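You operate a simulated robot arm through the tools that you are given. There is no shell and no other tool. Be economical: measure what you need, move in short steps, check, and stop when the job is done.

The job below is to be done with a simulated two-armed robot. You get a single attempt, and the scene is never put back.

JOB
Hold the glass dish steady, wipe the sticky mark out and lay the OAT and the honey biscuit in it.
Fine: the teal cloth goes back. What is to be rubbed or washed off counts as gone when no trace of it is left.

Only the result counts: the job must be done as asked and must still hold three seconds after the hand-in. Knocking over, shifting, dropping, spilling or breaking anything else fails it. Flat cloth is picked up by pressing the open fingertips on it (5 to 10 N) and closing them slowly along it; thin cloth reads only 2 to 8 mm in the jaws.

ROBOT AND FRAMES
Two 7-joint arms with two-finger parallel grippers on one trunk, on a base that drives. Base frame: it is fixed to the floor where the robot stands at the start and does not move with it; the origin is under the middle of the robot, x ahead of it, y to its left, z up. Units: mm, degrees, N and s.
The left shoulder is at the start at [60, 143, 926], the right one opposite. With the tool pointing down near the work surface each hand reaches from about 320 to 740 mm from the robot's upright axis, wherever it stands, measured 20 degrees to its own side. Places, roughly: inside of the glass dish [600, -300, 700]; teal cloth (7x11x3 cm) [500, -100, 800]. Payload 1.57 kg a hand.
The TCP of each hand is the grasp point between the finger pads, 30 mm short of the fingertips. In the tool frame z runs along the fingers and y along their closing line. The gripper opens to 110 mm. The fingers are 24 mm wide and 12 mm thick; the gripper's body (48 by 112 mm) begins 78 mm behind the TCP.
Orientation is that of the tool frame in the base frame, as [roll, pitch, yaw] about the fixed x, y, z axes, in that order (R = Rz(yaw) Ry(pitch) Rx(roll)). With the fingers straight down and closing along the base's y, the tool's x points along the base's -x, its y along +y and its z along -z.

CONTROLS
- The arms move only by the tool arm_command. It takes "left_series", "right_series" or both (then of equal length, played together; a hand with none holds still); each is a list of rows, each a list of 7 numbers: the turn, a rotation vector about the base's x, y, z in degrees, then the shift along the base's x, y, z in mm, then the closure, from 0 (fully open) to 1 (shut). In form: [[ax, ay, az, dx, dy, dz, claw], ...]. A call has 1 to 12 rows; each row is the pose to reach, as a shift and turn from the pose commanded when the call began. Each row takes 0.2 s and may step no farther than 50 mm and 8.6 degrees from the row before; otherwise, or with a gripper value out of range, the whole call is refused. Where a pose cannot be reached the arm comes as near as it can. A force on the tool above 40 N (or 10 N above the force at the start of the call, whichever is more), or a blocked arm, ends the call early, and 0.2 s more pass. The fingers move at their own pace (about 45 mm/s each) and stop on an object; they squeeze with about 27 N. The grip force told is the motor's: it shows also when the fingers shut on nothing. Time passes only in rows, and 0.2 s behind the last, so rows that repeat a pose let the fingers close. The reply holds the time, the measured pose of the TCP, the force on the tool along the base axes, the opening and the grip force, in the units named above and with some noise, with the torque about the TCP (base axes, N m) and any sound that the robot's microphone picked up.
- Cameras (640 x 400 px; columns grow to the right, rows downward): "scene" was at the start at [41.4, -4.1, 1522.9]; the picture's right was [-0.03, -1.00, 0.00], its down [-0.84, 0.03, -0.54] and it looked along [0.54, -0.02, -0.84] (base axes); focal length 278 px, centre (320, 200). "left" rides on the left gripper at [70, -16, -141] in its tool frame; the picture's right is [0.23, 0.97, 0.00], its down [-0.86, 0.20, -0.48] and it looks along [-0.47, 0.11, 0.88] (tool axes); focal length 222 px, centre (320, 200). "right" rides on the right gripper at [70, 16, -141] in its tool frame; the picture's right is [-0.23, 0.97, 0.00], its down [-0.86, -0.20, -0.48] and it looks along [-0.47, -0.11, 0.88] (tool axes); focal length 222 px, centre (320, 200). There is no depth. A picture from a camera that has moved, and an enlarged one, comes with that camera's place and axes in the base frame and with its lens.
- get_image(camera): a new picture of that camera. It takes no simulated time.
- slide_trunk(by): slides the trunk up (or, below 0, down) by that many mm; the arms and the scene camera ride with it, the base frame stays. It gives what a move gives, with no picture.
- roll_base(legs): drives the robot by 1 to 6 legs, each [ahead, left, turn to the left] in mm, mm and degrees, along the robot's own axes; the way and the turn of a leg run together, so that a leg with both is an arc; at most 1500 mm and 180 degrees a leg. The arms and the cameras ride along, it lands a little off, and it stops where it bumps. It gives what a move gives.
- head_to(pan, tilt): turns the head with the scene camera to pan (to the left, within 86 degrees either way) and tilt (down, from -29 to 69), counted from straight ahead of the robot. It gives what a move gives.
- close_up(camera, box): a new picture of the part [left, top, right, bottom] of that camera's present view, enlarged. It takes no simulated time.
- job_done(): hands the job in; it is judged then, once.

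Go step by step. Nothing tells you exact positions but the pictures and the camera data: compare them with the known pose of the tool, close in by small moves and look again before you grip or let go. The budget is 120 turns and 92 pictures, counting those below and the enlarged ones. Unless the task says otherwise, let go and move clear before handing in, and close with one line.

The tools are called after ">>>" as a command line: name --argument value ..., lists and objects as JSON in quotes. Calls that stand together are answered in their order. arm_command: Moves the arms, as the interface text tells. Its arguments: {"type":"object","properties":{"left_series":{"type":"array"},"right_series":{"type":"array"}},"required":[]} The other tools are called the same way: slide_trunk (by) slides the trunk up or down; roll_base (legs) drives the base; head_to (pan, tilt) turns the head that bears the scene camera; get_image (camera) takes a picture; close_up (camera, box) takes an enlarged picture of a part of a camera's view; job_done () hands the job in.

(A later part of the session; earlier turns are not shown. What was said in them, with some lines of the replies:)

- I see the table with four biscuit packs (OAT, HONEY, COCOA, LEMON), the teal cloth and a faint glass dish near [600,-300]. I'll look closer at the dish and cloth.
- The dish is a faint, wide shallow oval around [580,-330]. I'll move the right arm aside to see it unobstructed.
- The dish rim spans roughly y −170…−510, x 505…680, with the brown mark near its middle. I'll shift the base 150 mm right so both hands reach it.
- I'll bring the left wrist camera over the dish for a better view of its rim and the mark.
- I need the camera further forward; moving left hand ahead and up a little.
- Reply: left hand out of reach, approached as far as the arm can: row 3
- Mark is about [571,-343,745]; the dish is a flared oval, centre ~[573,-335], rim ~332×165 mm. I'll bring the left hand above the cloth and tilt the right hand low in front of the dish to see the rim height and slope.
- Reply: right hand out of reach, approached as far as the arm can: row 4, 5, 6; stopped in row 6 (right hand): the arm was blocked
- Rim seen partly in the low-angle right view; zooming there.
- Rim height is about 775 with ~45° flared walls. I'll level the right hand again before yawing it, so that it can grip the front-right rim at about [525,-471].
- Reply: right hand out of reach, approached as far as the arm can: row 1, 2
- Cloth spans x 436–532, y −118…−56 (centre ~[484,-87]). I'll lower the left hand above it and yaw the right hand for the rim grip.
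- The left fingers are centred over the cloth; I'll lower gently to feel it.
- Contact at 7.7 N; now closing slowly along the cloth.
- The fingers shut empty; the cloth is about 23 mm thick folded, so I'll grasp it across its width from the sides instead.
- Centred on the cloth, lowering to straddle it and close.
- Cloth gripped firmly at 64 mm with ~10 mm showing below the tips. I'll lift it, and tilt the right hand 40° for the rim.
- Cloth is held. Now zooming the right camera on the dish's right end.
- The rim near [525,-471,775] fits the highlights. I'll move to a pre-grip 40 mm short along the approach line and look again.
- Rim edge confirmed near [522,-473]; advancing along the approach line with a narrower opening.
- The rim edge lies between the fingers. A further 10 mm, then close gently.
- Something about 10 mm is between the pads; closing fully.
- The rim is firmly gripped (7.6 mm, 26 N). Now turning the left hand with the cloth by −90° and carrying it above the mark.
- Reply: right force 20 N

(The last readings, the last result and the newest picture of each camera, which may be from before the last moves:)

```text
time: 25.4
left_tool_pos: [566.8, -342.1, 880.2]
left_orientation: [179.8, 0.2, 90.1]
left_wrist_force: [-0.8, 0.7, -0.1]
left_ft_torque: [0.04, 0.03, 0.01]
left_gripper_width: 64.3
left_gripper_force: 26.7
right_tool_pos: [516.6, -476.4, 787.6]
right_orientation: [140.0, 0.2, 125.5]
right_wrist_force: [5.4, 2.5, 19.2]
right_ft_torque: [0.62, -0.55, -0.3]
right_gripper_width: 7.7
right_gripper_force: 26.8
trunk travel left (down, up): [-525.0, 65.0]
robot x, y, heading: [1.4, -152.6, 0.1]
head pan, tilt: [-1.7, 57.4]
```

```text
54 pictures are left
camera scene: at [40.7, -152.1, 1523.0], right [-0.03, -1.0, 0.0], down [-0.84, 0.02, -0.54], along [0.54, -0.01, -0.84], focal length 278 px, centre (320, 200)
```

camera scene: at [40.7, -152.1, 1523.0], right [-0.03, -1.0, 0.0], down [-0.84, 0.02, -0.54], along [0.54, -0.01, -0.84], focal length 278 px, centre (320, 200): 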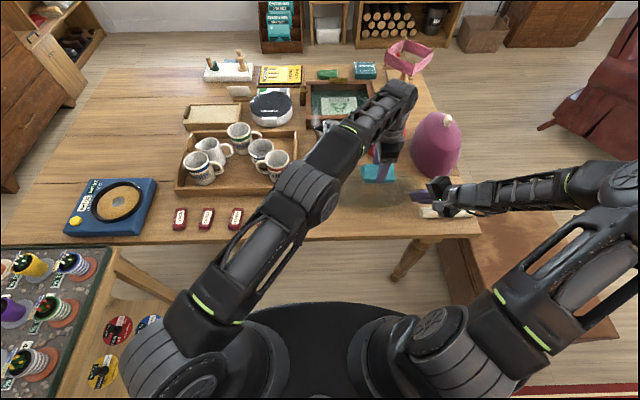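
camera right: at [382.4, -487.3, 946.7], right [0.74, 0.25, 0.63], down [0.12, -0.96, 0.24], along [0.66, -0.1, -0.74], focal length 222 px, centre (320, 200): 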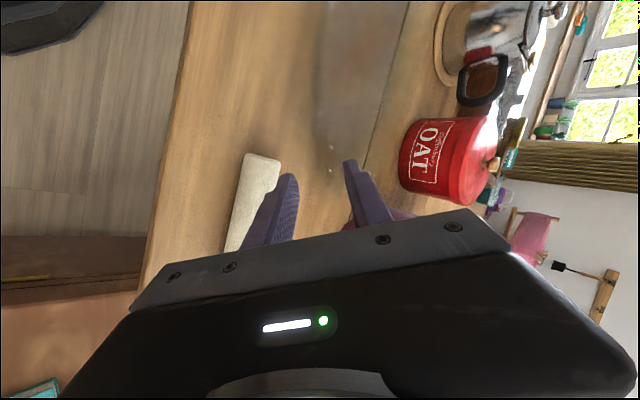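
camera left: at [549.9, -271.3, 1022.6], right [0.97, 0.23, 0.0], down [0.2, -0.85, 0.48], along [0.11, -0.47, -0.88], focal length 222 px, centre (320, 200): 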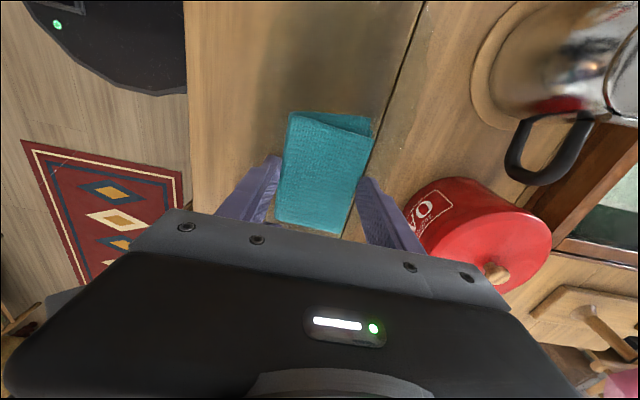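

Cloth is oriented along the dish; lowering toward the floor of the dish, with the right hand relaxed slightly upward.

>>> arm_command --left_series '[[0, 0, 0, 3, 0, -25, 1], [0, 0, 0, 3, 0, -45, 1], [0, 0, 0, 3, 0, -62, 1], [0, 0, 0, 3, 0, -74, 1], [0, 0, 0, 3, 0, -82, 1]]' --right_series '[[0, 0, 0, 0, 0, 0.4, 1], [0, 0, 0, 0, 0, 0.8, 1], [0, 0, 0, 0, 0, 1.2, 1], [0, 0, 0, 0, 0, 1.5, 1], [0, 0, 0, 0, 0, 1.5, 1]]'

>>> get_image --camera "left"

```text
time: 26.6
left_tool_pos: [573.5, -342.3, 800.0]
left_orientation: [-180.0, 0.0, 90.1]
left_wrist_force: [0.1, 0.4, -0.2]
left_ft_torque: [-0.03, 0.03, -0.01]
left_gripper_width: 64.4
left_gripper_force: 27.3
right_tool_pos: [517.4, -475.8, 787.0]
right_orientation: [140.0, 0.2, 125.5]
right_wrist_force: [5.8, -2.0, 17.0]
right_ft_torque: [0.34, -0.39, -0.35]
right_gripper_width: 7.4
right_gripper_force: 26.7
trunk travel left (down, up): [-525.0, 65.0]
robot x, y, heading: [0.1, -148.6, 0.2]
head pan, tilt: [-1.7, 57.4]
```

```text
53 pictures are left
camera left: at [556.5, -272.3, 941.4], right [0.97, 0.23, 0.0], down [0.2, -0.85, 0.48], along [0.11, -0.47, -0.88], focal length 222 px, centre (320, 200)
```

left: 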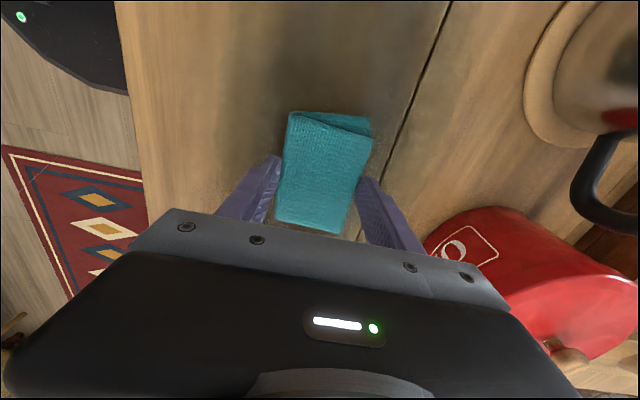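

Feeling for the dish floor in small steps.

>>> arm_command --left_series '[[0, 0, 0, -1, 0, -4, 1], [0, 0, 0, -1, 0, -7, 1], [0, 0, 0, -1, 0, -10, 1], [0, 0, 0, -1, 0, -12, 1]]'

```text
time: 27.6
left_tool_pos: [571.1, -343.2, 786.0]
left_orientation: [-180.0, 0.1, 90.2]
left_wrist_force: [-0.1, -0.1, 1.3]
left_ft_torque: [0.01, 0.08, -0.01]
left_gripper_width: 64.2
left_gripper_force: 26.9
right_tool_pos: [517.3, -475.6, 787.4]
right_orientation: [139.9, 0.2, 125.6]
right_wrist_force: [6.1, -1.8, 15.0]
right_ft_torque: [0.34, -0.49, -0.39]
right_gripper_width: 7.7
right_gripper_force: 26.7
trunk travel left (down, up): [-525.0, 65.0]
robot x, y, heading: [1.7, -148.6, 0.4]
head pan, tilt: [-1.7, 57.4]
```

Contact begins; pressing a bit and starting strokes.

>>> arm_command --left_series '[[0, 0, 0, 0, 0, -2, 1], [0, 0, 0, 0, 0, -3, 1], [0, 0, 0, 0, 0, -3, 1]]'

```text
time: 28.4
left_tool_pos: [573.2, -341.9, 786.7]
left_orientation: [179.7, 0.2, 90.2]
left_wrist_force: [-2.5, 2.9, 27.9]
left_ft_torque: [0.15, 0.55, -0.05]
left_gripper_width: 64.2
left_gripper_force: 27.5
right_tool_pos: [517.7, -476.2, 788.6]
right_orientation: [140.0, 0.2, 125.5]
right_wrist_force: [12.1, -3.5, 1.6]
right_ft_torque: [-0.01, -0.56, -0.92]
right_gripper_width: 7.7
right_gripper_force: 27.4
trunk travel left (down, up): [-525.0, 65.0]
robot x, y, heading: [-1.3, -148.6, 0.0]
head pan, tilt: [-1.7, 57.4]
```

Stiff contact at 28 N; easing off 2 mm and stroking gently.

>>> arm_command --left_series '[[0, 0, 0, 0, 0, 2, 1], [0, 0, 0, 0, 10, 2, 1], [0, 0, 0, 0, 20, 2, 1], [0, 0, 0, 0, 10, 2, 1], [0, 0, 0, 0, -5, 2, 1], [0, 0, 0, 0, -18, 2, 1], [0, 0, 0, 0, -5, 2, 1], [0, 0, 0, 0, 5, 2, 1], [0, 0, 0, 0, 0, 2, 1]]'

```text
time: 30.4
left_tool_pos: [572.4, -339.9, 786.1]
left_orientation: [179.8, 0.0, 90.2]
left_wrist_force: [-4.6, 2.0, 10.1]
left_ft_torque: [0.09, 0.22, -0.04]
left_gripper_width: 64.5
left_gripper_force: 27.1
left hand out of reach, approached as far as the arm can: row 5, 6, 7
right_tool_pos: [517.4, -474.0, 787.3]
right_orientation: [139.9, 0.1, 125.6]
right_wrist_force: [3.5, 0.4, 5.2]
right_ft_torque: [0.89, 0.1, -0.15]
right_gripper_width: 7.9
right_gripper_force: 26.8
trunk travel left (down, up): [-525.0, 65.0]
robot x, y, heading: [4.3, -148.5, 0.5]
head pan, tilt: [-1.7, 57.4]
```

10 N contact is good. Now cross strokes in x and circles.

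>>> arm_command --left_series '[[0, 0, 0, 8, 0, 0, 1], [0, 0, 0, 12, 8, 0, 1], [0, 0, 0, 0, 14, 0, 1], [0, 0, 0, -12, 10, 0, 1], [0, 0, 0, -14, 0, 0, 1], [0, 0, 0, -12, -8, 0, 1], [0, 0, 0, -2, -10, 0, 1], [0, 0, 0, 6, -6, 0, 1], [0, 0, 0, -6, 4, 0, 1], [0, 0, 0, -14, 14, 0, 1], [0, 0, 0, 0, 14, 0, 1], [0, 0, 0, 0, 0, 0, 1]]'

```text
time: 33.0
left_tool_pos: [573.1, -341.5, 786.0]
left_orientation: [179.9, 0.0, 90.3]
left_wrist_force: [2.8, 2.3, 2.9]
left_ft_torque: [0.03, -0.14, 0.07]
left_gripper_width: 64.2
left_gripper_force: 26.9
left hand out of reach, approached as far as the arm can: row 1, 2, 7, 8
right_tool_pos: [517.2, -475.0, 786.7]
right_orientation: [140.0, 0.2, 125.5]
right_wrist_force: [-3.7, -1.6, 9.3]
right_ft_torque: [0.59, -0.03, -0.23]
right_gripper_width: 7.9
right_gripper_force: 26.7
trunk travel left (down, up): [-525.0, 65.0]
robot x, y, heading: [1.4, -146.7, 0.1]
head pan, tilt: [-1.7, 57.4]
```

Raising the cloth and moving it aside to inspect the dish.

>>> arm_command --left_series '[[0, 0, 0, 0, 0, 20, 1], [0, 0, 0, -5, 5, 50, 1], [0, 0, 0, -20, 30, 80, 1], [0, 0, 0, -40, 70, 90, 1], [0, 0, 0, -60, 115, 90, 1], [0, 0, 0, -75, 160, 90, 1], [0, 0, 0, -85, 205, 90, 1], [0, 0, 0, -92, 250, 90, 1]]'

>>> close_up --camera "scene" --box '[310, 140, 440, 230]'

```text
time: 34.8
left_tool_pos: [478.3, -92.1, 876.6]
left_orientation: [-180.0, 0.0, 90.2]
left_wrist_force: [-0.2, 0.5, 0.1]
left_ft_torque: [0.03, 0.0, 0.04]
left_gripper_width: 64.3
left_gripper_force: 27.1
right_tool_pos: [517.6, -474.9, 786.9]
right_orientation: [140.0, 0.2, 125.5]
right_wrist_force: [0.1, 1.1, 10.7]
right_ft_torque: [0.39, -0.24, -0.28]
right_gripper_width: 7.6
right_gripper_force: 26.9
trunk travel left (down, up): [-525.0, 65.0]
robot x, y, heading: [2.0, -149.2, -0.1]
head pan, tilt: [-1.7, 57.4]
```

```text
4.44 times, centred on (375, 185) of scene
camera zoom: at [40.9, -152.5, 1522.9], right [-0.03, -1.0, 0.0], down [-0.84, 0.02, -0.54], along [0.54, -0.01, -0.84], focal length 1237 px, centre (76, 267)
```

zoom: 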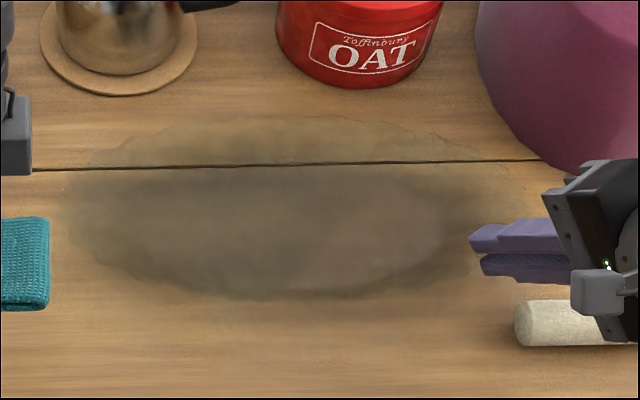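

The orange mark seems gone; a closer look to be sure.

>>> close_up --camera "scene" --box '[350, 170, 400, 205]'

>>> get_image --camera "left"

```text
11.43 times, centred on (375, 188) of scene
camera zoom: at [40.9, -152.5, 1522.9], right [-0.03, -1.0, 0.0], down [-0.84, 0.02, -0.54], along [0.54, -0.01, -0.84], focal length 3180 px, centre (-309, 343)
```

zoom: 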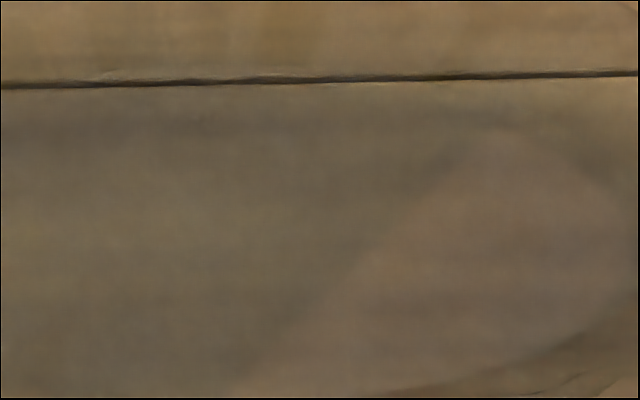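

```text
50 pictures are left
camera left: at [462.4, -22.6, 1018.4], right [0.97, 0.23, 0.0], down [0.2, -0.85, 0.48], along [0.11, -0.47, -0.88], focal length 222 px, centre (320, 200)
```

left: 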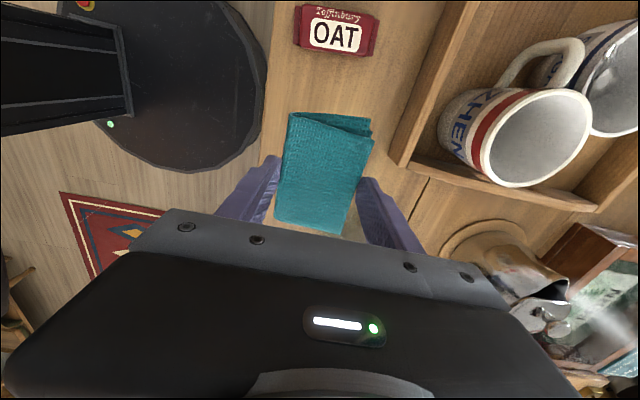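

It looks clean; I'll rotate the cloth back over its home spot, and re-inspect with different shadows before laying it down.

>>> arm_command --left_series '[[0, 0, 8, 0, 0, 0, 1], [0, 0, 16, 0, 1, 0, 1], [0, 0, 24, 0, 1, 0, 1], [0, 0, 32, 0, 2, 0, 1], [0, 0, 40, 0, 2, 0, 1], [0, 0, 48, 1, 3, 0, 1], [0, 0, 56, 1, 3, 0, 1], [0, 0, 64, 1, 4, 0, 1], [0, 0, 72, 1, 4, -20, 1], [0, 0, 80, 1, 4, -40, 1], [0, 0, 88, 1, 4, -60, 1], [0, 0, 90, 1, 4, -80, 1]]'

>>> close_up --camera "scene" --box '[310, 140, 440, 230]'

>>> get_image --camera "left"

>>> close_up --camera "right" --box '[220, 0, 420, 160]'

```text
time: 37.4
left_tool_pos: [483.3, -86.7, 796.1]
left_orientation: [179.9, 0.1, -179.7]
left_wrist_force: [0.6, -0.9, 0.0]
left_ft_torque: [0.01, -0.01, -0.04]
left_gripper_width: 64.3
left_gripper_force: 27.0
right_tool_pos: [517.7, -475.4, 787.2]
right_orientation: [140.0, 0.1, 125.4]
right_wrist_force: [1.6, 1.0, 10.7]
right_ft_torque: [0.63, -0.17, -0.23]
right_gripper_width: 7.8
right_gripper_force: 26.4
trunk travel left (down, up): [-525.0, 65.0]
robot x, y, heading: [0.2, -151.4, 0.2]
head pan, tilt: [-1.7, 57.4]
```

```text
4.44 times, centred on (375, 185) of scene
camera zoom: at [41.0, -152.9, 1523.0], right [-0.03, -1.0, 0.0], down [-0.84, 0.02, -0.54], along [0.54, -0.01, -0.84], focal length 1237 px, centre (76, 267)
```

zoom: 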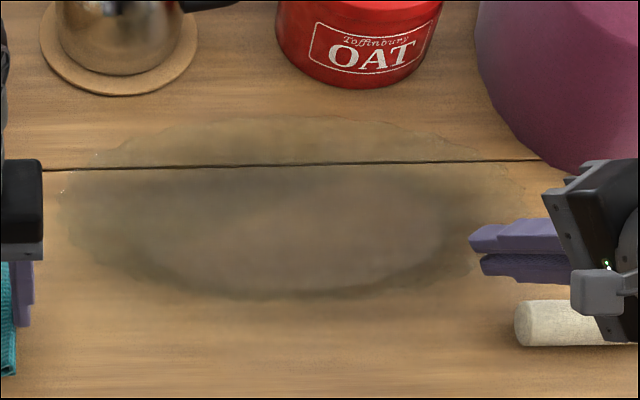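

```text
48 pictures are left
camera left: at [413.7, -103.2, 938.3], right [-0.23, 0.97, 0.0], down [0.85, 0.2, 0.48], along [0.47, 0.11, -0.88], focal length 222 px, centre (320, 200)
```

left: 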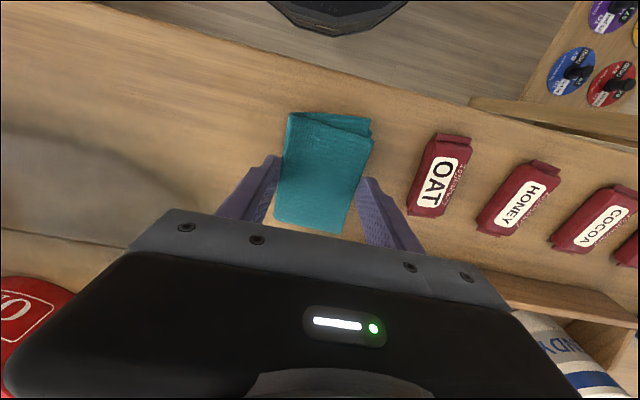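

```text
2.50 times, centred on (320, 80) of right
camera zoom: at [412.1, -464.3, 905.2], right [0.74, 0.25, 0.63], down [0.12, -0.96, 0.24], along [0.66, -0.1, -0.74], focal length 555 px, centre (320, 500)
```

zoom: 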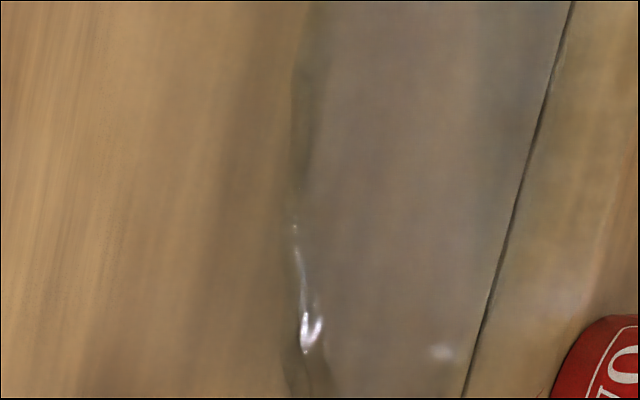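

>>> close_up --camera "scene" --box '[345, 165, 405, 205]'

```text
10.00 times, centred on (375, 185) of scene
camera zoom: at [41.0, -152.9, 1523.0], right [-0.03, -1.0, 0.0], down [-0.84, 0.02, -0.54], along [0.54, -0.01, -0.84], focal length 2783 px, centre (-230, 350)
```

zoom: 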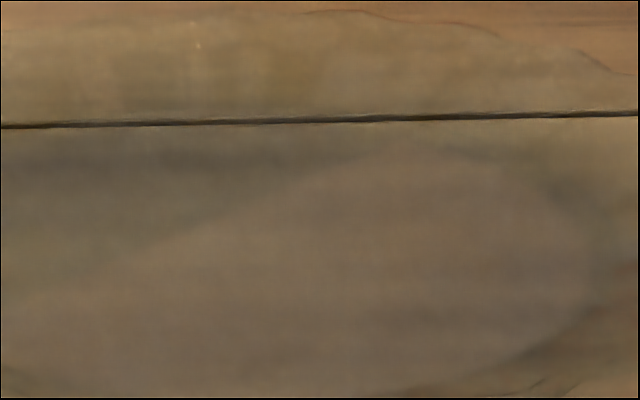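

The dish is uniformly clean. Laying the cloth back at its original spot.

>>> arm_command --left_series '[[0, 0, 0, -3, -1, -6, 1], [0, 0, 0, -3, -1, -11, 1], [0, 0, 0, -3, -1, -15, 1], [0, 0, 0, -3, -1, -16, 1]]'

```text
time: 38.4
left_tool_pos: [478.2, -90.5, 780.7]
left_orientation: [-179.9, 0.1, -179.8]
left_wrist_force: [-1.6, -0.7, 4.7]
left_ft_torque: [0.09, 0.04, 0.02]
left_gripper_width: 64.2
left_gripper_force: 27.4
right_tool_pos: [517.6, -475.2, 787.1]
right_orientation: [140.0, 0.2, 125.4]
right_wrist_force: [4.0, 1.6, 9.2]
right_ft_torque: [0.53, -0.23, -0.33]
right_gripper_width: 7.7
right_gripper_force: 26.7
trunk travel left (down, up): [-525.0, 65.0]
robot x, y, heading: [6.9, -150.0, 0.2]
head pan, tilt: [-1.7, 57.4]
```

Cloth is on the table; releasing and lifting, then moving over the OAT pack.

>>> arm_command --left_series '[[0, 0, 0, 0, 0, 0, 0.35], [0, 0, 0, 0, 0, 0, 0.25], [0, 0, 0, 0, 0, 0, 0.25], [0, 0, 0, 0, 0, 20, 0.25], [0, 0, 0, 0, 0, 50, 0.25], [0, 0, 0, 0, 0, 90, 0.25], [0, 0, 0, -5, 40, 110, 0.25], [0, 0, 0, -10, 75, 110, 0.25], [0, 0, 0, -15, 103, 110, 0.25]]'

>>> get_image --camera "left"

>>> close_up --camera "left" --box '[220, 60, 480, 240]'

```text
time: 40.4
left_tool_pos: [465.2, 15.0, 892.7]
left_orientation: [-180.0, 0.0, -179.8]
left_wrist_force: [0.4, 0.1, -0.8]
left_ft_torque: [-0.01, 0.0, 0.04]
left_gripper_width: 82.6
left_gripper_force: 0.0
right_tool_pos: [518.0, -473.6, 787.1]
right_orientation: [139.9, 0.2, 125.4]
right_wrist_force: [2.1, 1.3, 10.5]
right_ft_torque: [0.42, -0.25, -0.34]
right_gripper_width: 7.5
right_gripper_force: 27.1
trunk travel left (down, up): [-525.0, 65.0]
robot x, y, heading: [-1.8, -148.3, 0.0]
head pan, tilt: [-1.7, 57.4]
```

```text
45 pictures are left
camera left: at [395.3, -2.2, 1033.9], right [-0.23, 0.97, 0.0], down [0.85, 0.2, 0.48], along [0.47, 0.11, -0.88], focal length 222 px, centre (320, 200)
```

left: 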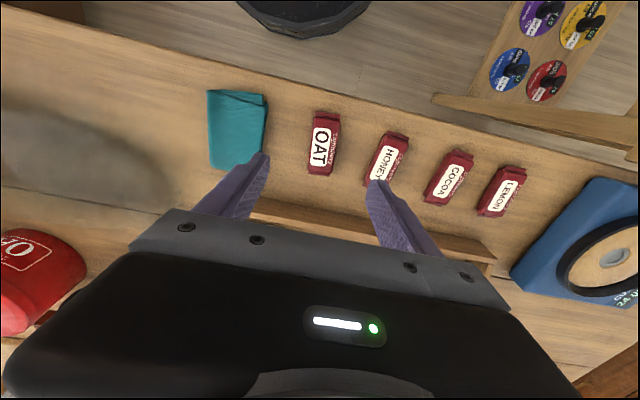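

```text
2.22 times, centred on (350, 150) of left
camera zoom: at [395.3, -2.2, 1033.9], right [-0.23, 0.97, 0.0], down [0.85, 0.2, 0.48], along [0.47, 0.11, -0.88], focal length 494 px, centre (253, 311)
```

zoom: 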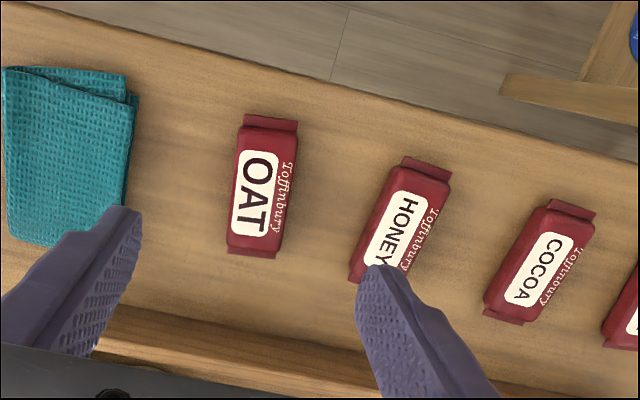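

OAT centre ~[465,19], HONEY ~[467,102]. Narrowing, turning 5° and descending onto OAT.

>>> arm_command --left_series '[[0, 0, 5.5, 0, 4, -20, 0.45], [0, 0, 5.5, 0, 4, -45, 0.45], [0, 0, 5.5, 0, 4, -70, 0.45], [0, 0, 5.5, 0, 4, -85, 0.45]]'

>>> get_image --camera "left"

```text
time: 41.4
left_tool_pos: [463.4, 17.2, 805.3]
left_orientation: [-180.0, -0.1, -174.3]
left_wrist_force: [0.0, -0.2, 0.3]
left_ft_torque: [-0.05, 0.02, 0.0]
left_gripper_width: 60.7
left_gripper_force: 0.0
right_tool_pos: [518.2, -475.4, 787.4]
right_orientation: [140.1, 0.2, 125.5]
right_wrist_force: [1.3, -0.4, 11.1]
right_ft_torque: [0.61, -0.19, -0.21]
right_gripper_width: 7.7
right_gripper_force: 26.6
trunk travel left (down, up): [-525.0, 65.0]
robot x, y, heading: [0.6, -151.1, 0.2]
head pan, tilt: [-1.7, 57.4]
```

```text
43 pictures are left
camera left: at [396.1, -5.3, 947.6], right [-0.32, 0.95, 0.0], down [0.83, 0.28, 0.48], along [0.45, 0.15, -0.88], focal length 222 px, centre (320, 200)
```

left: 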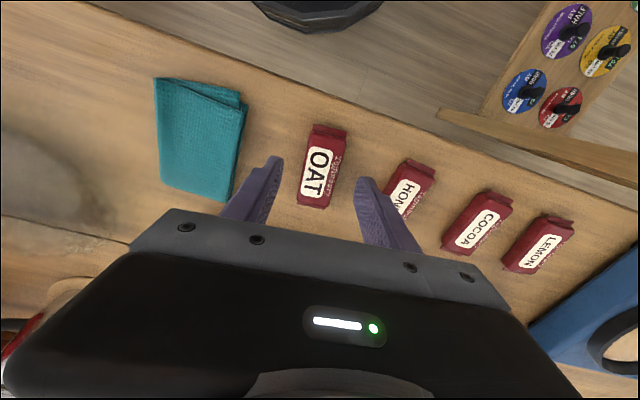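

Aligned. Descending and closing on OAT.

>>> arm_command --left_series '[[0, 0, 0, -1, 1, -12, 0.45], [0, 0, 0, -1, 1, -22, 0.45], [0, 0, 0, -1, 1, -31, 0.45], [0, 0, 0, -1, 1, -31, 0.6], [0, 0, 0, -1, 1, -31, 0.7], [0, 0, 0, -1, 1, -31, 0.8], [0, 0, 0, -1, 1, -31, 0.85], [0, 0, 0, -1, 1, -31, 0.85]]'

```text
time: 43.2
left_tool_pos: [462.7, 19.0, 774.1]
left_orientation: [-179.9, 0.0, -174.3]
left_wrist_force: [0.2, 0.1, -1.0]
left_ft_torque: [0.01, -0.02, 0.02]
left_gripper_width: 32.3
left_gripper_force: 26.8
right_tool_pos: [517.1, -474.6, 787.8]
right_orientation: [139.9, 0.1, 125.4]
right_wrist_force: [-0.3, 0.1, 11.1]
right_ft_torque: [0.61, -0.18, -0.25]
right_gripper_width: 7.6
right_gripper_force: 26.9
trunk travel left (down, up): [-525.0, 65.0]
robot x, y, heading: [-1.2, -152.4, 0.3]
head pan, tilt: [-1.7, 57.4]
```

Gripped at 32 mm. Lifting and carrying above the dish.

>>> arm_command --left_series '[[0, 0, 0, 0, 0, 25, 0.85], [0, 0, 0, 0, 0, 65, 0.85], [0, 0, 0, 0, -20, 100, 0.85], [0, 0, -5.5, 5, -60, 110, 0.85], [0, 0, -5.5, 15, -105, 110, 0.85], [0, 0, -5.5, 25, -150, 110, 0.85], [0, 0, -5.5, 35, -195, 110, 0.85], [0, 0, -5.5, 50, -240, 110, 0.85], [0, 0, -5.5, 67, -285, 110, 0.85], [0, 0, -5.5, 85, -325, 110, 0.85], [0, 0, -5.5, 100, -357, 110, 0.85], [0, 0, -5.5, 103, -359, 90, 0.85]]'

>>> get_image --camera "left"

>>> get_image --camera "scene"

```text
time: 45.8
left_tool_pos: [566.6, -339.4, 861.0]
left_orientation: [-180.0, 0.0, -179.8]
left_wrist_force: [-0.4, -0.3, 0.3]
left_ft_torque: [0.02, 0.01, 0.01]
left_gripper_width: 32.3
left_gripper_force: 27.1
right_tool_pos: [518.6, -473.5, 786.6]
right_orientation: [140.1, 0.2, 125.5]
right_wrist_force: [-0.2, 1.1, 10.9]
right_ft_torque: [0.65, -0.11, -0.1]
right_gripper_width: 7.6
right_gripper_force: 26.4
trunk travel left (down, up): [-525.0, 65.0]
robot x, y, heading: [-0.7, -146.9, 0.2]
head pan, tilt: [-1.7, 57.4]
```

```text
42 pictures are left
camera left: at [496.3, -356.0, 1004.0], right [-0.23, 0.97, 0.0], down [0.85, 0.2, 0.48], along [0.46, 0.11, -0.88], focal length 222 px, centre (320, 200)
```

left: 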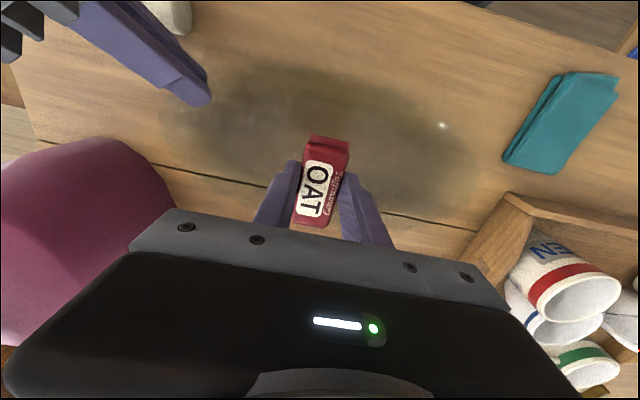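

```text
41 pictures are left
camera scene: at [40.9, -153.1, 1523.0], right [-0.03, -1.0, 0.0], down [-0.84, 0.02, -0.54], along [0.54, -0.01, -0.84], focal length 278 px, centre (320, 200)
```

scene: 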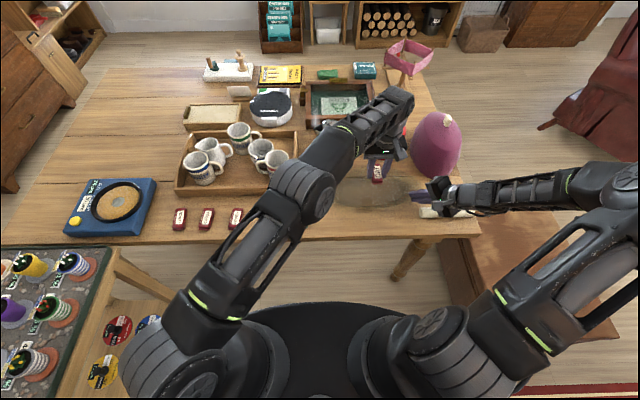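

>>> close_up --camera "left" --box '[160, 40, 480, 240]'

```text
2.00 times, centred on (320, 140) of left
camera zoom: at [496.3, -356.0, 1004.0], right [-0.23, 0.97, 0.0], down [0.85, 0.2, 0.48], along [0.46, 0.11, -0.88], focal length 444 px, centre (320, 320)
```

zoom: 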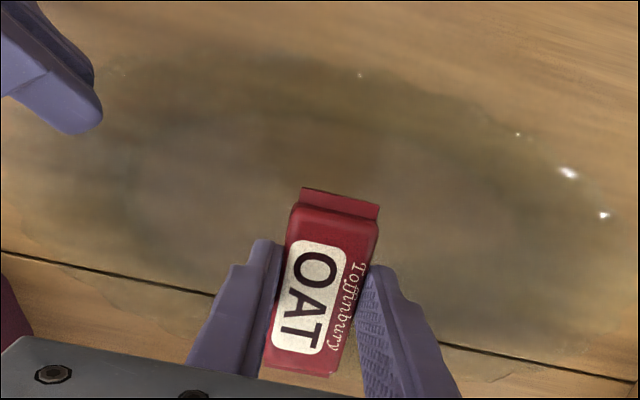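

Dish looks clean and the pack is over its middle. Lowering OAT.

>>> arm_command --left_series '[[0, 0, 0, 2, 0, -25, 0.85], [0, 0, 0, 2, 0, -45, 0.85], [0, 0, 0, 2, 0, -60, 0.85], [0, 0, 0, 2, 0, -70, 0.85], [0, 0, 0, 2, 0, -76, 0.85]]'

```text
time: 47.0
left_tool_pos: [568.4, -342.1, 788.4]
left_orientation: [-179.9, 0.1, -179.8]
left_wrist_force: [0.1, -0.2, -0.1]
left_ft_torque: [-0.02, 0.02, 0.01]
left_gripper_width: 33.0
left_gripper_force: 26.9
right_tool_pos: [517.1, -474.5, 787.8]
right_orientation: [140.1, 0.1, 125.5]
right_wrist_force: [0.0, 0.3, 10.5]
right_ft_torque: [0.57, -0.22, -0.22]
right_gripper_width: 7.7
right_gripper_force: 26.8
trunk travel left (down, up): [-525.0, 65.0]
robot x, y, heading: [-0.9, -147.0, 0.1]
head pan, tilt: [-1.7, 57.4]
```

>>> arm_command --left_series '[[0, 0, 0, 0, 0, -3, 0.85], [0, 0, 0, 0, 0, -5, 0.85], [0, 0, 0, 0, 0, -7, 0.85], [0, 0, 0, 0, 0, -7, 0.85]]'

```text
time: 48.0
left_tool_pos: [568.0, -340.0, 781.9]
left_orientation: [-179.9, 0.0, -179.8]
left_wrist_force: [-0.7, 1.0, -0.4]
left_ft_torque: [0.0, -0.04, -0.01]
left_gripper_width: 32.7
left_gripper_force: 26.9
right_tool_pos: [518.0, -473.8, 787.1]
right_orientation: [140.1, 0.2, 125.5]
right_wrist_force: [0.6, 0.1, 9.9]
right_ft_torque: [0.54, -0.22, -0.2]
right_gripper_width: 7.5
right_gripper_force: 26.5
trunk travel left (down, up): [-525.0, 65.0]
robot x, y, heading: [1.7, -152.1, 0.1]
head pan, tilt: [-1.7, 57.4]
```

I sentence-check: no contact yet at TCP 782; lowering a few more millimetres to feel it.

>>> arm_command --left_series '[[0, 0, 0, 0, 0, -1, 0.85], [0, 0, 0, 0, 0, -2, 0.85], [0, 0, 0, 0, 0, -2.5, 0.85]]'

```text
time: 48.8
left_tool_pos: [567.8, -341.5, 778.9]
left_orientation: [-179.8, 0.2, -179.7]
left_wrist_force: [-2.8, 1.0, 10.8]
left_ft_torque: [0.07, 0.07, -0.02]
left_gripper_width: 32.6
left_gripper_force: 27.0
right_tool_pos: [518.0, -474.9, 787.0]
right_orientation: [140.1, 0.2, 125.4]
right_wrist_force: [6.2, 1.3, 2.7]
right_ft_torque: [0.44, -0.23, -0.26]
right_gripper_width: 7.6
right_gripper_force: 27.2
trunk travel left (down, up): [-525.0, 65.0]
robot x, y, heading: [1.5, -153.3, 0.2]
head pan, tilt: [-1.7, 57.4]
```

Contact felt; easing 1 mm, opening and rising.

>>> arm_command --left_series '[[0, 0, 0, 0, 0, 1, 0.85], [0, 0, 0, 0, 0, 1, 0.6], [0, 0, 0, 0, 0, 1, 0.5], [0, 0, 0, 0, 0, 1, 0.5], [0, 0, 0, 0, 0, 20, 0.5], [0, 0, 0, 0, 0, 50, 0.5], [0, 0, 0, 0, 0, 90, 0.5]]'

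>>> get_image --camera "left"

```text
time: 50.4
left_tool_pos: [568.0, -341.4, 867.3]
left_orientation: [179.9, -0.1, -179.8]
left_wrist_force: [-0.2, 0.1, -0.1]
left_ft_torque: [0.03, -0.01, -0.01]
left_gripper_width: 55.0
left_gripper_force: 0.2
right_tool_pos: [517.3, -474.9, 787.5]
right_orientation: [140.0, 0.1, 125.5]
right_wrist_force: [0.6, 1.1, 9.8]
right_ft_torque: [0.5, -0.29, -0.25]
right_gripper_width: 7.6
right_gripper_force: 27.0
trunk travel left (down, up): [-525.0, 65.0]
robot x, y, heading: [2.9, -150.4, 0.2]
head pan, tilt: [-1.7, 57.4]
```

```text
39 pictures are left
camera left: at [498.3, -357.3, 1009.1], right [-0.23, 0.97, 0.0], down [0.85, 0.2, 0.48], along [0.47, 0.11, -0.88], focal length 222 px, centre (320, 200)
```

left: 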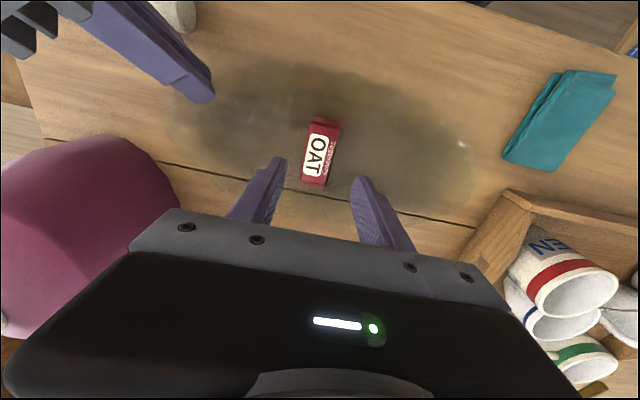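

OAT lies in the dish. Moving to HONEY at ~[467,102].

>>> arm_command --left_series '[[0, 0, 0, -10, 35, 15, 0.45], [0, 0, 0, -20, 75, 15, 0.45], [0, 0, 0, -35, 115, 15, 0.45], [0, 0, 0, -50, 157, 15, 0.45], [0, 0, 0, -65, 200, 15, 0.45], [0, 0, 0, -75, 243, 15, 0.45], [0, 0, 0, -85, 287, 15, 0.45], [0, 0, 0, -92, 330, 15, 0.45], [0, 0, -4, -98, 373, 15, 0.45], [0, 0, -4, -101, 415, 15, 0.45], [0, 0, -4, -101, 443, 5, 0.45], [0, 0, -4, -101, 443, -15, 0.45]]'

>>> get_image --camera "left"

```text
time: 53.0
left_tool_pos: [468.2, 101.1, 852.2]
left_orientation: [-179.9, 0.1, 176.3]
left_wrist_force: [-0.4, 0.6, -0.1]
left_ft_torque: [0.01, -0.03, -0.01]
left_gripper_width: 60.5
left_gripper_force: 0.2
right_tool_pos: [517.6, -474.9, 787.5]
right_orientation: [139.9, 0.2, 125.5]
right_wrist_force: [1.0, 0.1, 8.6]
right_ft_torque: [0.54, -0.15, -0.1]
right_gripper_width: 7.6
right_gripper_force: 26.8
trunk travel left (down, up): [-525.0, 65.0]
robot x, y, heading: [-3.1, -149.6, 0.3]
head pan, tilt: [-1.7, 57.4]
```

```text
38 pictures are left
camera left: at [397.9, 90.7, 993.9], right [-0.16, 0.99, 0.0], down [0.87, 0.14, 0.48], along [0.47, 0.08, -0.88], focal length 222 px, centre (320, 200)
```

left: 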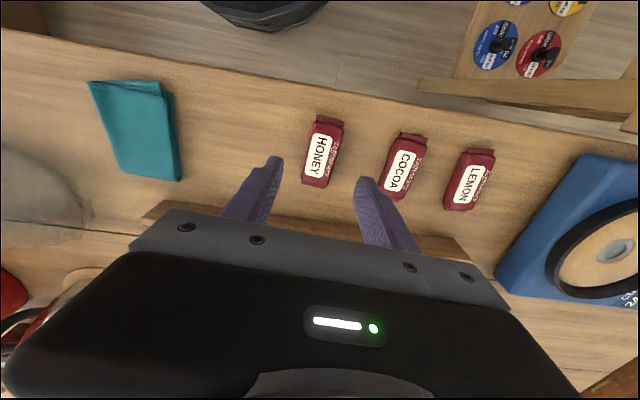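

Aligned; descending onto HONEY and closing.

>>> arm_command --left_series '[[0, 0, 0, -1, 2, -25, 0.45], [0, 0, 0, -1, 3, -45, 0.45], [0, 0, 0, -1, 3, -60, 0.45], [0, 0, 0, -1, 3, -70, 0.45], [0, 0, 0, -1, 3, -78, 0.45], [0, 0, 0, -1, 3, -78, 0.6], [0, 0, 0, -1, 3, -78, 0.7], [0, 0, 0, -1, 3, -78, 0.8], [0, 0, 0, -1, 3, -78, 0.85], [0, 0, 0, -1, 3, -78, 0.85]]'

>>> get_image --camera "left"

```text
time: 55.2
left_tool_pos: [466.1, 105.7, 775.3]
left_orientation: [-180.0, 0.0, 176.2]
left_wrist_force: [0.6, 0.2, -0.1]
left_ft_torque: [0.01, 0.01, -0.01]
left_gripper_width: 32.6
left_gripper_force: 26.9
right_tool_pos: [518.1, -476.1, 786.6]
right_orientation: [140.1, 0.2, 125.5]
right_wrist_force: [-1.0, 0.4, 8.9]
right_ft_torque: [0.46, -0.23, -0.18]
right_gripper_width: 7.7
right_gripper_force: 27.1
trunk travel left (down, up): [-525.0, 65.0]
robot x, y, heading: [0.7, -145.7, 0.2]
head pan, tilt: [-1.7, 57.4]
```

```text
37 pictures are left
camera left: at [396.0, 93.3, 917.7], right [-0.16, 0.99, 0.0], down [0.87, 0.14, 0.48], along [0.47, 0.08, -0.88], focal length 222 px, centre (320, 200)
```

left: 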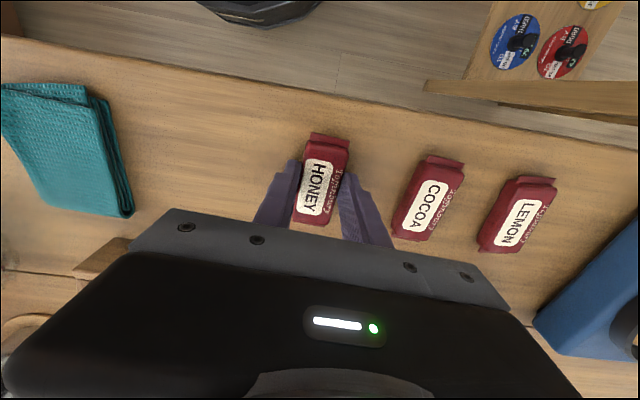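

HONEY gripped at 32.6 mm. Lifting and carrying to the dish, next to OAT at y≈−272.

>>> arm_command --left_series '[[0, 0, 0, 0, 0, 25, 0.85], [0, 0, 0, 0, 0, 65, 0.85], [0, 0, 0, 0, -20, 100, 0.85], [0, 0, 4, 5, -65, 105, 0.85], [0, 0, 4, 15, -110, 105, 0.85], [0, 0, 4, 25, -155, 105, 0.85], [0, 0, 4, 37, -200, 105, 0.85], [0, 0, 4, 50, -245, 105, 0.85], [0, 0, 4, 65, -290, 105, 0.85], [0, 0, 4, 82, -333, 105, 0.85], [0, 0, 4, 98, -372, 100, 0.85], [0, 0, 4, 102, -378, 80, 0.85]]'

>>> get_image --camera "left"

```text
time: 57.8
left_tool_pos: [569.3, -273.3, 854.0]
left_orientation: [-180.0, 0.0, -179.8]
left_wrist_force: [-0.4, -0.2, -0.4]
left_ft_torque: [-0.03, -0.02, -0.01]
left_gripper_width: 32.6
left_gripper_force: 27.1
right_tool_pos: [518.3, -475.2, 787.4]
right_orientation: [140.1, 0.2, 125.4]
right_wrist_force: [0.0, -0.2, 7.6]
right_ft_torque: [0.65, -0.08, 0.1]
right_gripper_width: 7.5
right_gripper_force: 26.8
trunk travel left (down, up): [-525.0, 65.0]
robot x, y, heading: [0.1, -150.5, 0.3]
head pan, tilt: [-1.7, 57.4]
```

```text
36 pictures are left
camera left: at [498.8, -289.9, 995.9], right [-0.23, 0.97, 0.0], down [0.85, 0.2, 0.48], along [0.47, 0.11, -0.88], focal length 222 px, centre (320, 200)
```

left: 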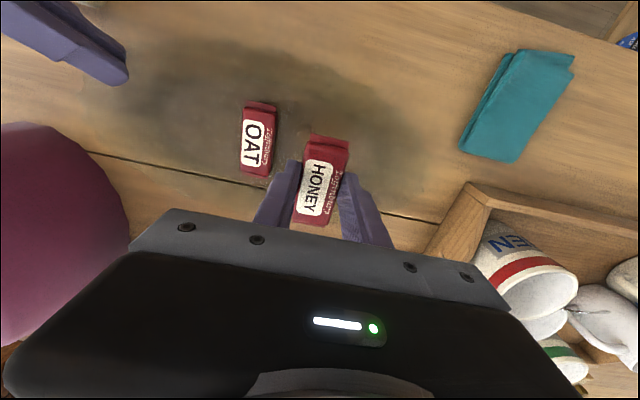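

Lowering HONEY beside OAT.

>>> arm_command --left_series '[[0, 0, 0, -1, 0, -25, 0.85], [0, 0, 0, -1, 0, -45, 0.85], [0, 0, 0, -1, 0, -60, 0.85], [0, 0, 0, -1, 0, -68, 0.85], [0, 0, 0, -1, 0, -71, 0.85], [0, 0, 0, -1, 0, -73, 0.85]]'

```text
time: 59.2
left_tool_pos: [566.7, -273.0, 783.3]
left_orientation: [-179.9, 0.1, -179.9]
left_wrist_force: [-0.1, -0.6, -0.1]
left_ft_torque: [0.02, 0.0, 0.0]
left_gripper_width: 32.7
left_gripper_force: 26.9
right_tool_pos: [517.0, -475.6, 786.3]
right_orientation: [140.0, 0.2, 125.4]
right_wrist_force: [0.0, 1.1, 7.4]
right_ft_torque: [0.47, -0.23, -0.11]
right_gripper_width: 7.6
right_gripper_force: 26.5
trunk travel left (down, up): [-525.0, 65.0]
robot x, y, heading: [-1.5, -148.8, 0.2]
head pan, tilt: [-1.7, 57.4]
```

>>> arm_command --left_series '[[0, 0, 0, 0, 0, -1.5, 0.85], [0, 0, 0, 0, 0, -2.5, 0.85], [0, 0, 0, 0, 0, -3.2, 0.85]]'

```text
time: 60.0
left_tool_pos: [567.0, -272.6, 781.1]
left_orientation: [-179.8, 0.2, -179.7]
left_wrist_force: [-2.8, 1.2, 18.3]
left_ft_torque: [0.04, 0.21, 0.01]
left_gripper_width: 32.7
left_gripper_force: 27.0
right_tool_pos: [517.6, -475.7, 787.6]
right_orientation: [140.0, 0.3, 125.5]
right_wrist_force: [5.7, 2.4, -0.3]
right_ft_torque: [0.08, -0.45, -0.65]
right_gripper_width: 7.7
right_gripper_force: 27.2
trunk travel left (down, up): [-525.0, 65.0]
robot x, y, heading: [-0.1, -148.0, -0.2]
head pan, tilt: [-1.7, 57.4]
```

Contact at 18 N; easing up 1.5 mm, releasing and rising clear.

>>> arm_command --left_series '[[0, 0, 0, 0, 0, 1.5, 0.85], [0, 0, 0, 0, 0, 1.5, 0.65], [0, 0, 0, 0, 0, 1.5, 0.55], [0, 0, 0, 0, 0, 1.5, 0.55], [0, 0, 0, 0, 0, 20, 0.55], [0, 0, 0, 0, 0, 50, 0.55], [0, 0, 0, 0, 0, 90, 0.55], [0, 0, 0, -20, 40, 100, 0.55], [0, 0, 0, -40, 80, 100, 0.55], [0, 0, 0, -60, 120, 100, 0.55], [0, 0, 0, -80, 160, 100, 0.55]]'

>>> close_up --camera "scene" --box '[290, 130, 470, 230]'

>>> close_up --camera "right" --box '[220, 0, 420, 240]'

```text
time: 62.4
left_tool_pos: [483.1, -111.1, 879.3]
left_orientation: [180.0, 0.0, -179.8]
left_wrist_force: [0.1, -0.1, -0.6]
left_ft_torque: [-0.01, -0.01, -0.01]
left_gripper_width: 49.6
left_gripper_force: 0.1
right_tool_pos: [516.5, -474.9, 787.4]
right_orientation: [140.1, 0.1, 125.5]
right_wrist_force: [-1.3, 1.0, 8.8]
right_ft_torque: [0.28, -0.22, -0.14]
right_gripper_width: 7.6
right_gripper_force: 26.4
trunk travel left (down, up): [-525.0, 65.0]
robot x, y, heading: [0.5, -147.1, -0.0]
head pan, tilt: [-1.7, 57.4]
```

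```text
3.56 times, centred on (380, 180) of scene
camera zoom: at [40.9, -152.6, 1522.9], right [-0.03, -1.0, 0.0], down [-0.84, 0.02, -0.54], along [0.54, -0.01, -0.84], focal length 989 px, centre (107, 271)
```

zoom: 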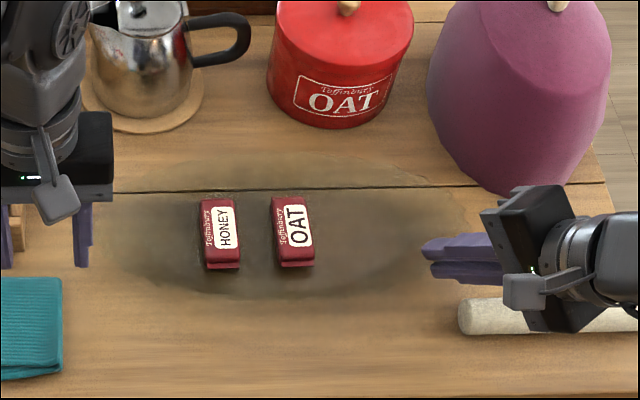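

```text
1.67 times, centred on (320, 120) of right
camera zoom: at [411.9, -464.3, 905.1], right [0.74, 0.25, 0.63], down [0.12, -0.96, 0.24], along [0.66, -0.1, -0.74], focal length 370 px, centre (320, 333)
```

zoom: 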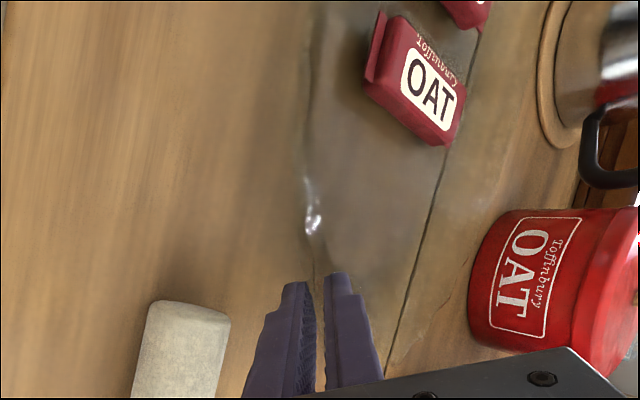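

Both packs are in the dish. Opening the right fingers a little and backing off along the approach line.

>>> arm_command --right_series '[[0, 0, 0, 0, 0, 0, 0.9], [0, 0, 0, 0, 0, 0, 0.8], [0, 0, 0, 0, 0, 0, 0.8], [0, 0, 0, -5.2, -3.7, 7.7, 0.8], [0, 0, 0, -10.4, -7.4, 15.3, 0.8], [0, 0, 0, -18, -13, 27, 0.8], [0, 0, 0, -31, -22, 46, 0.8], [0, 0, 0, -47, -33, 69, 0.8], [0, 0, 0, -55, -50, 105, 0.8], [0, 0, 0, -55, -60, 145, 0.8]]'

>>> get_image --camera "scene"

>>> close_up --camera "scene" --box '[290, 130, 490, 240]'

```text
time: 64.6
left_tool_pos: [485.2, -111.6, 879.8]
left_orientation: [179.9, -0.1, -179.9]
left_wrist_force: [0.1, 0.1, -0.5]
left_ft_torque: [-0.02, -0.01, 0.0]
left_gripper_width: 49.3
left_gripper_force: 0.0
right_tool_pos: [463.8, -533.1, 933.4]
right_orientation: [140.0, 0.0, 125.5]
right_wrist_force: [0.1, 0.1, -0.1]
right_ft_torque: [0.02, -0.01, 0.0]
right_gripper_width: 21.8
right_gripper_force: 0.1
trunk travel left (down, up): [-525.0, 65.0]
robot x, y, heading: [-1.8, -150.2, 0.2]
head pan, tilt: [-1.7, 57.4]
```

```text
33 pictures are left
camera scene: at [41.3, -153.0, 1522.9], right [-0.03, -1.0, 0.0], down [-0.84, 0.02, -0.54], along [0.54, -0.01, -0.84], focal length 278 px, centre (320, 200)
```

scene: 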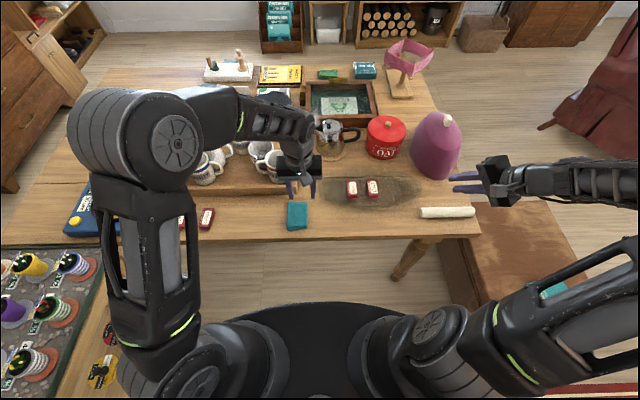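

```text
3.20 times, centred on (390, 185) of scene
camera zoom: at [41.3, -153.0, 1522.9], right [-0.03, -1.0, 0.0], down [-0.84, 0.02, -0.54], along [0.54, -0.01, -0.84], focal length 890 px, centre (96, 248)
```

zoom: 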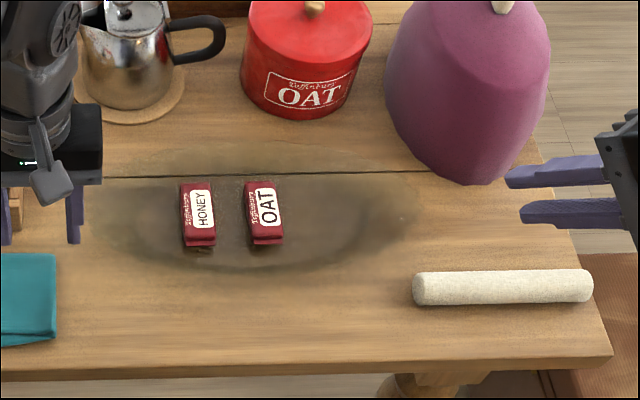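

The dish holds both packs and is clean, nothing else appears shifted, and the cloth is back in its place. I'm handing the job in.

>>> job_done

```text
The job is handed in.
```

The glass dish was held steady and wiped clean: the sticky mark no longer shows in close-up pictures. The OAT and honey biscuits lie in the dish, the teal cloth is back in its place, and both hands are clear.
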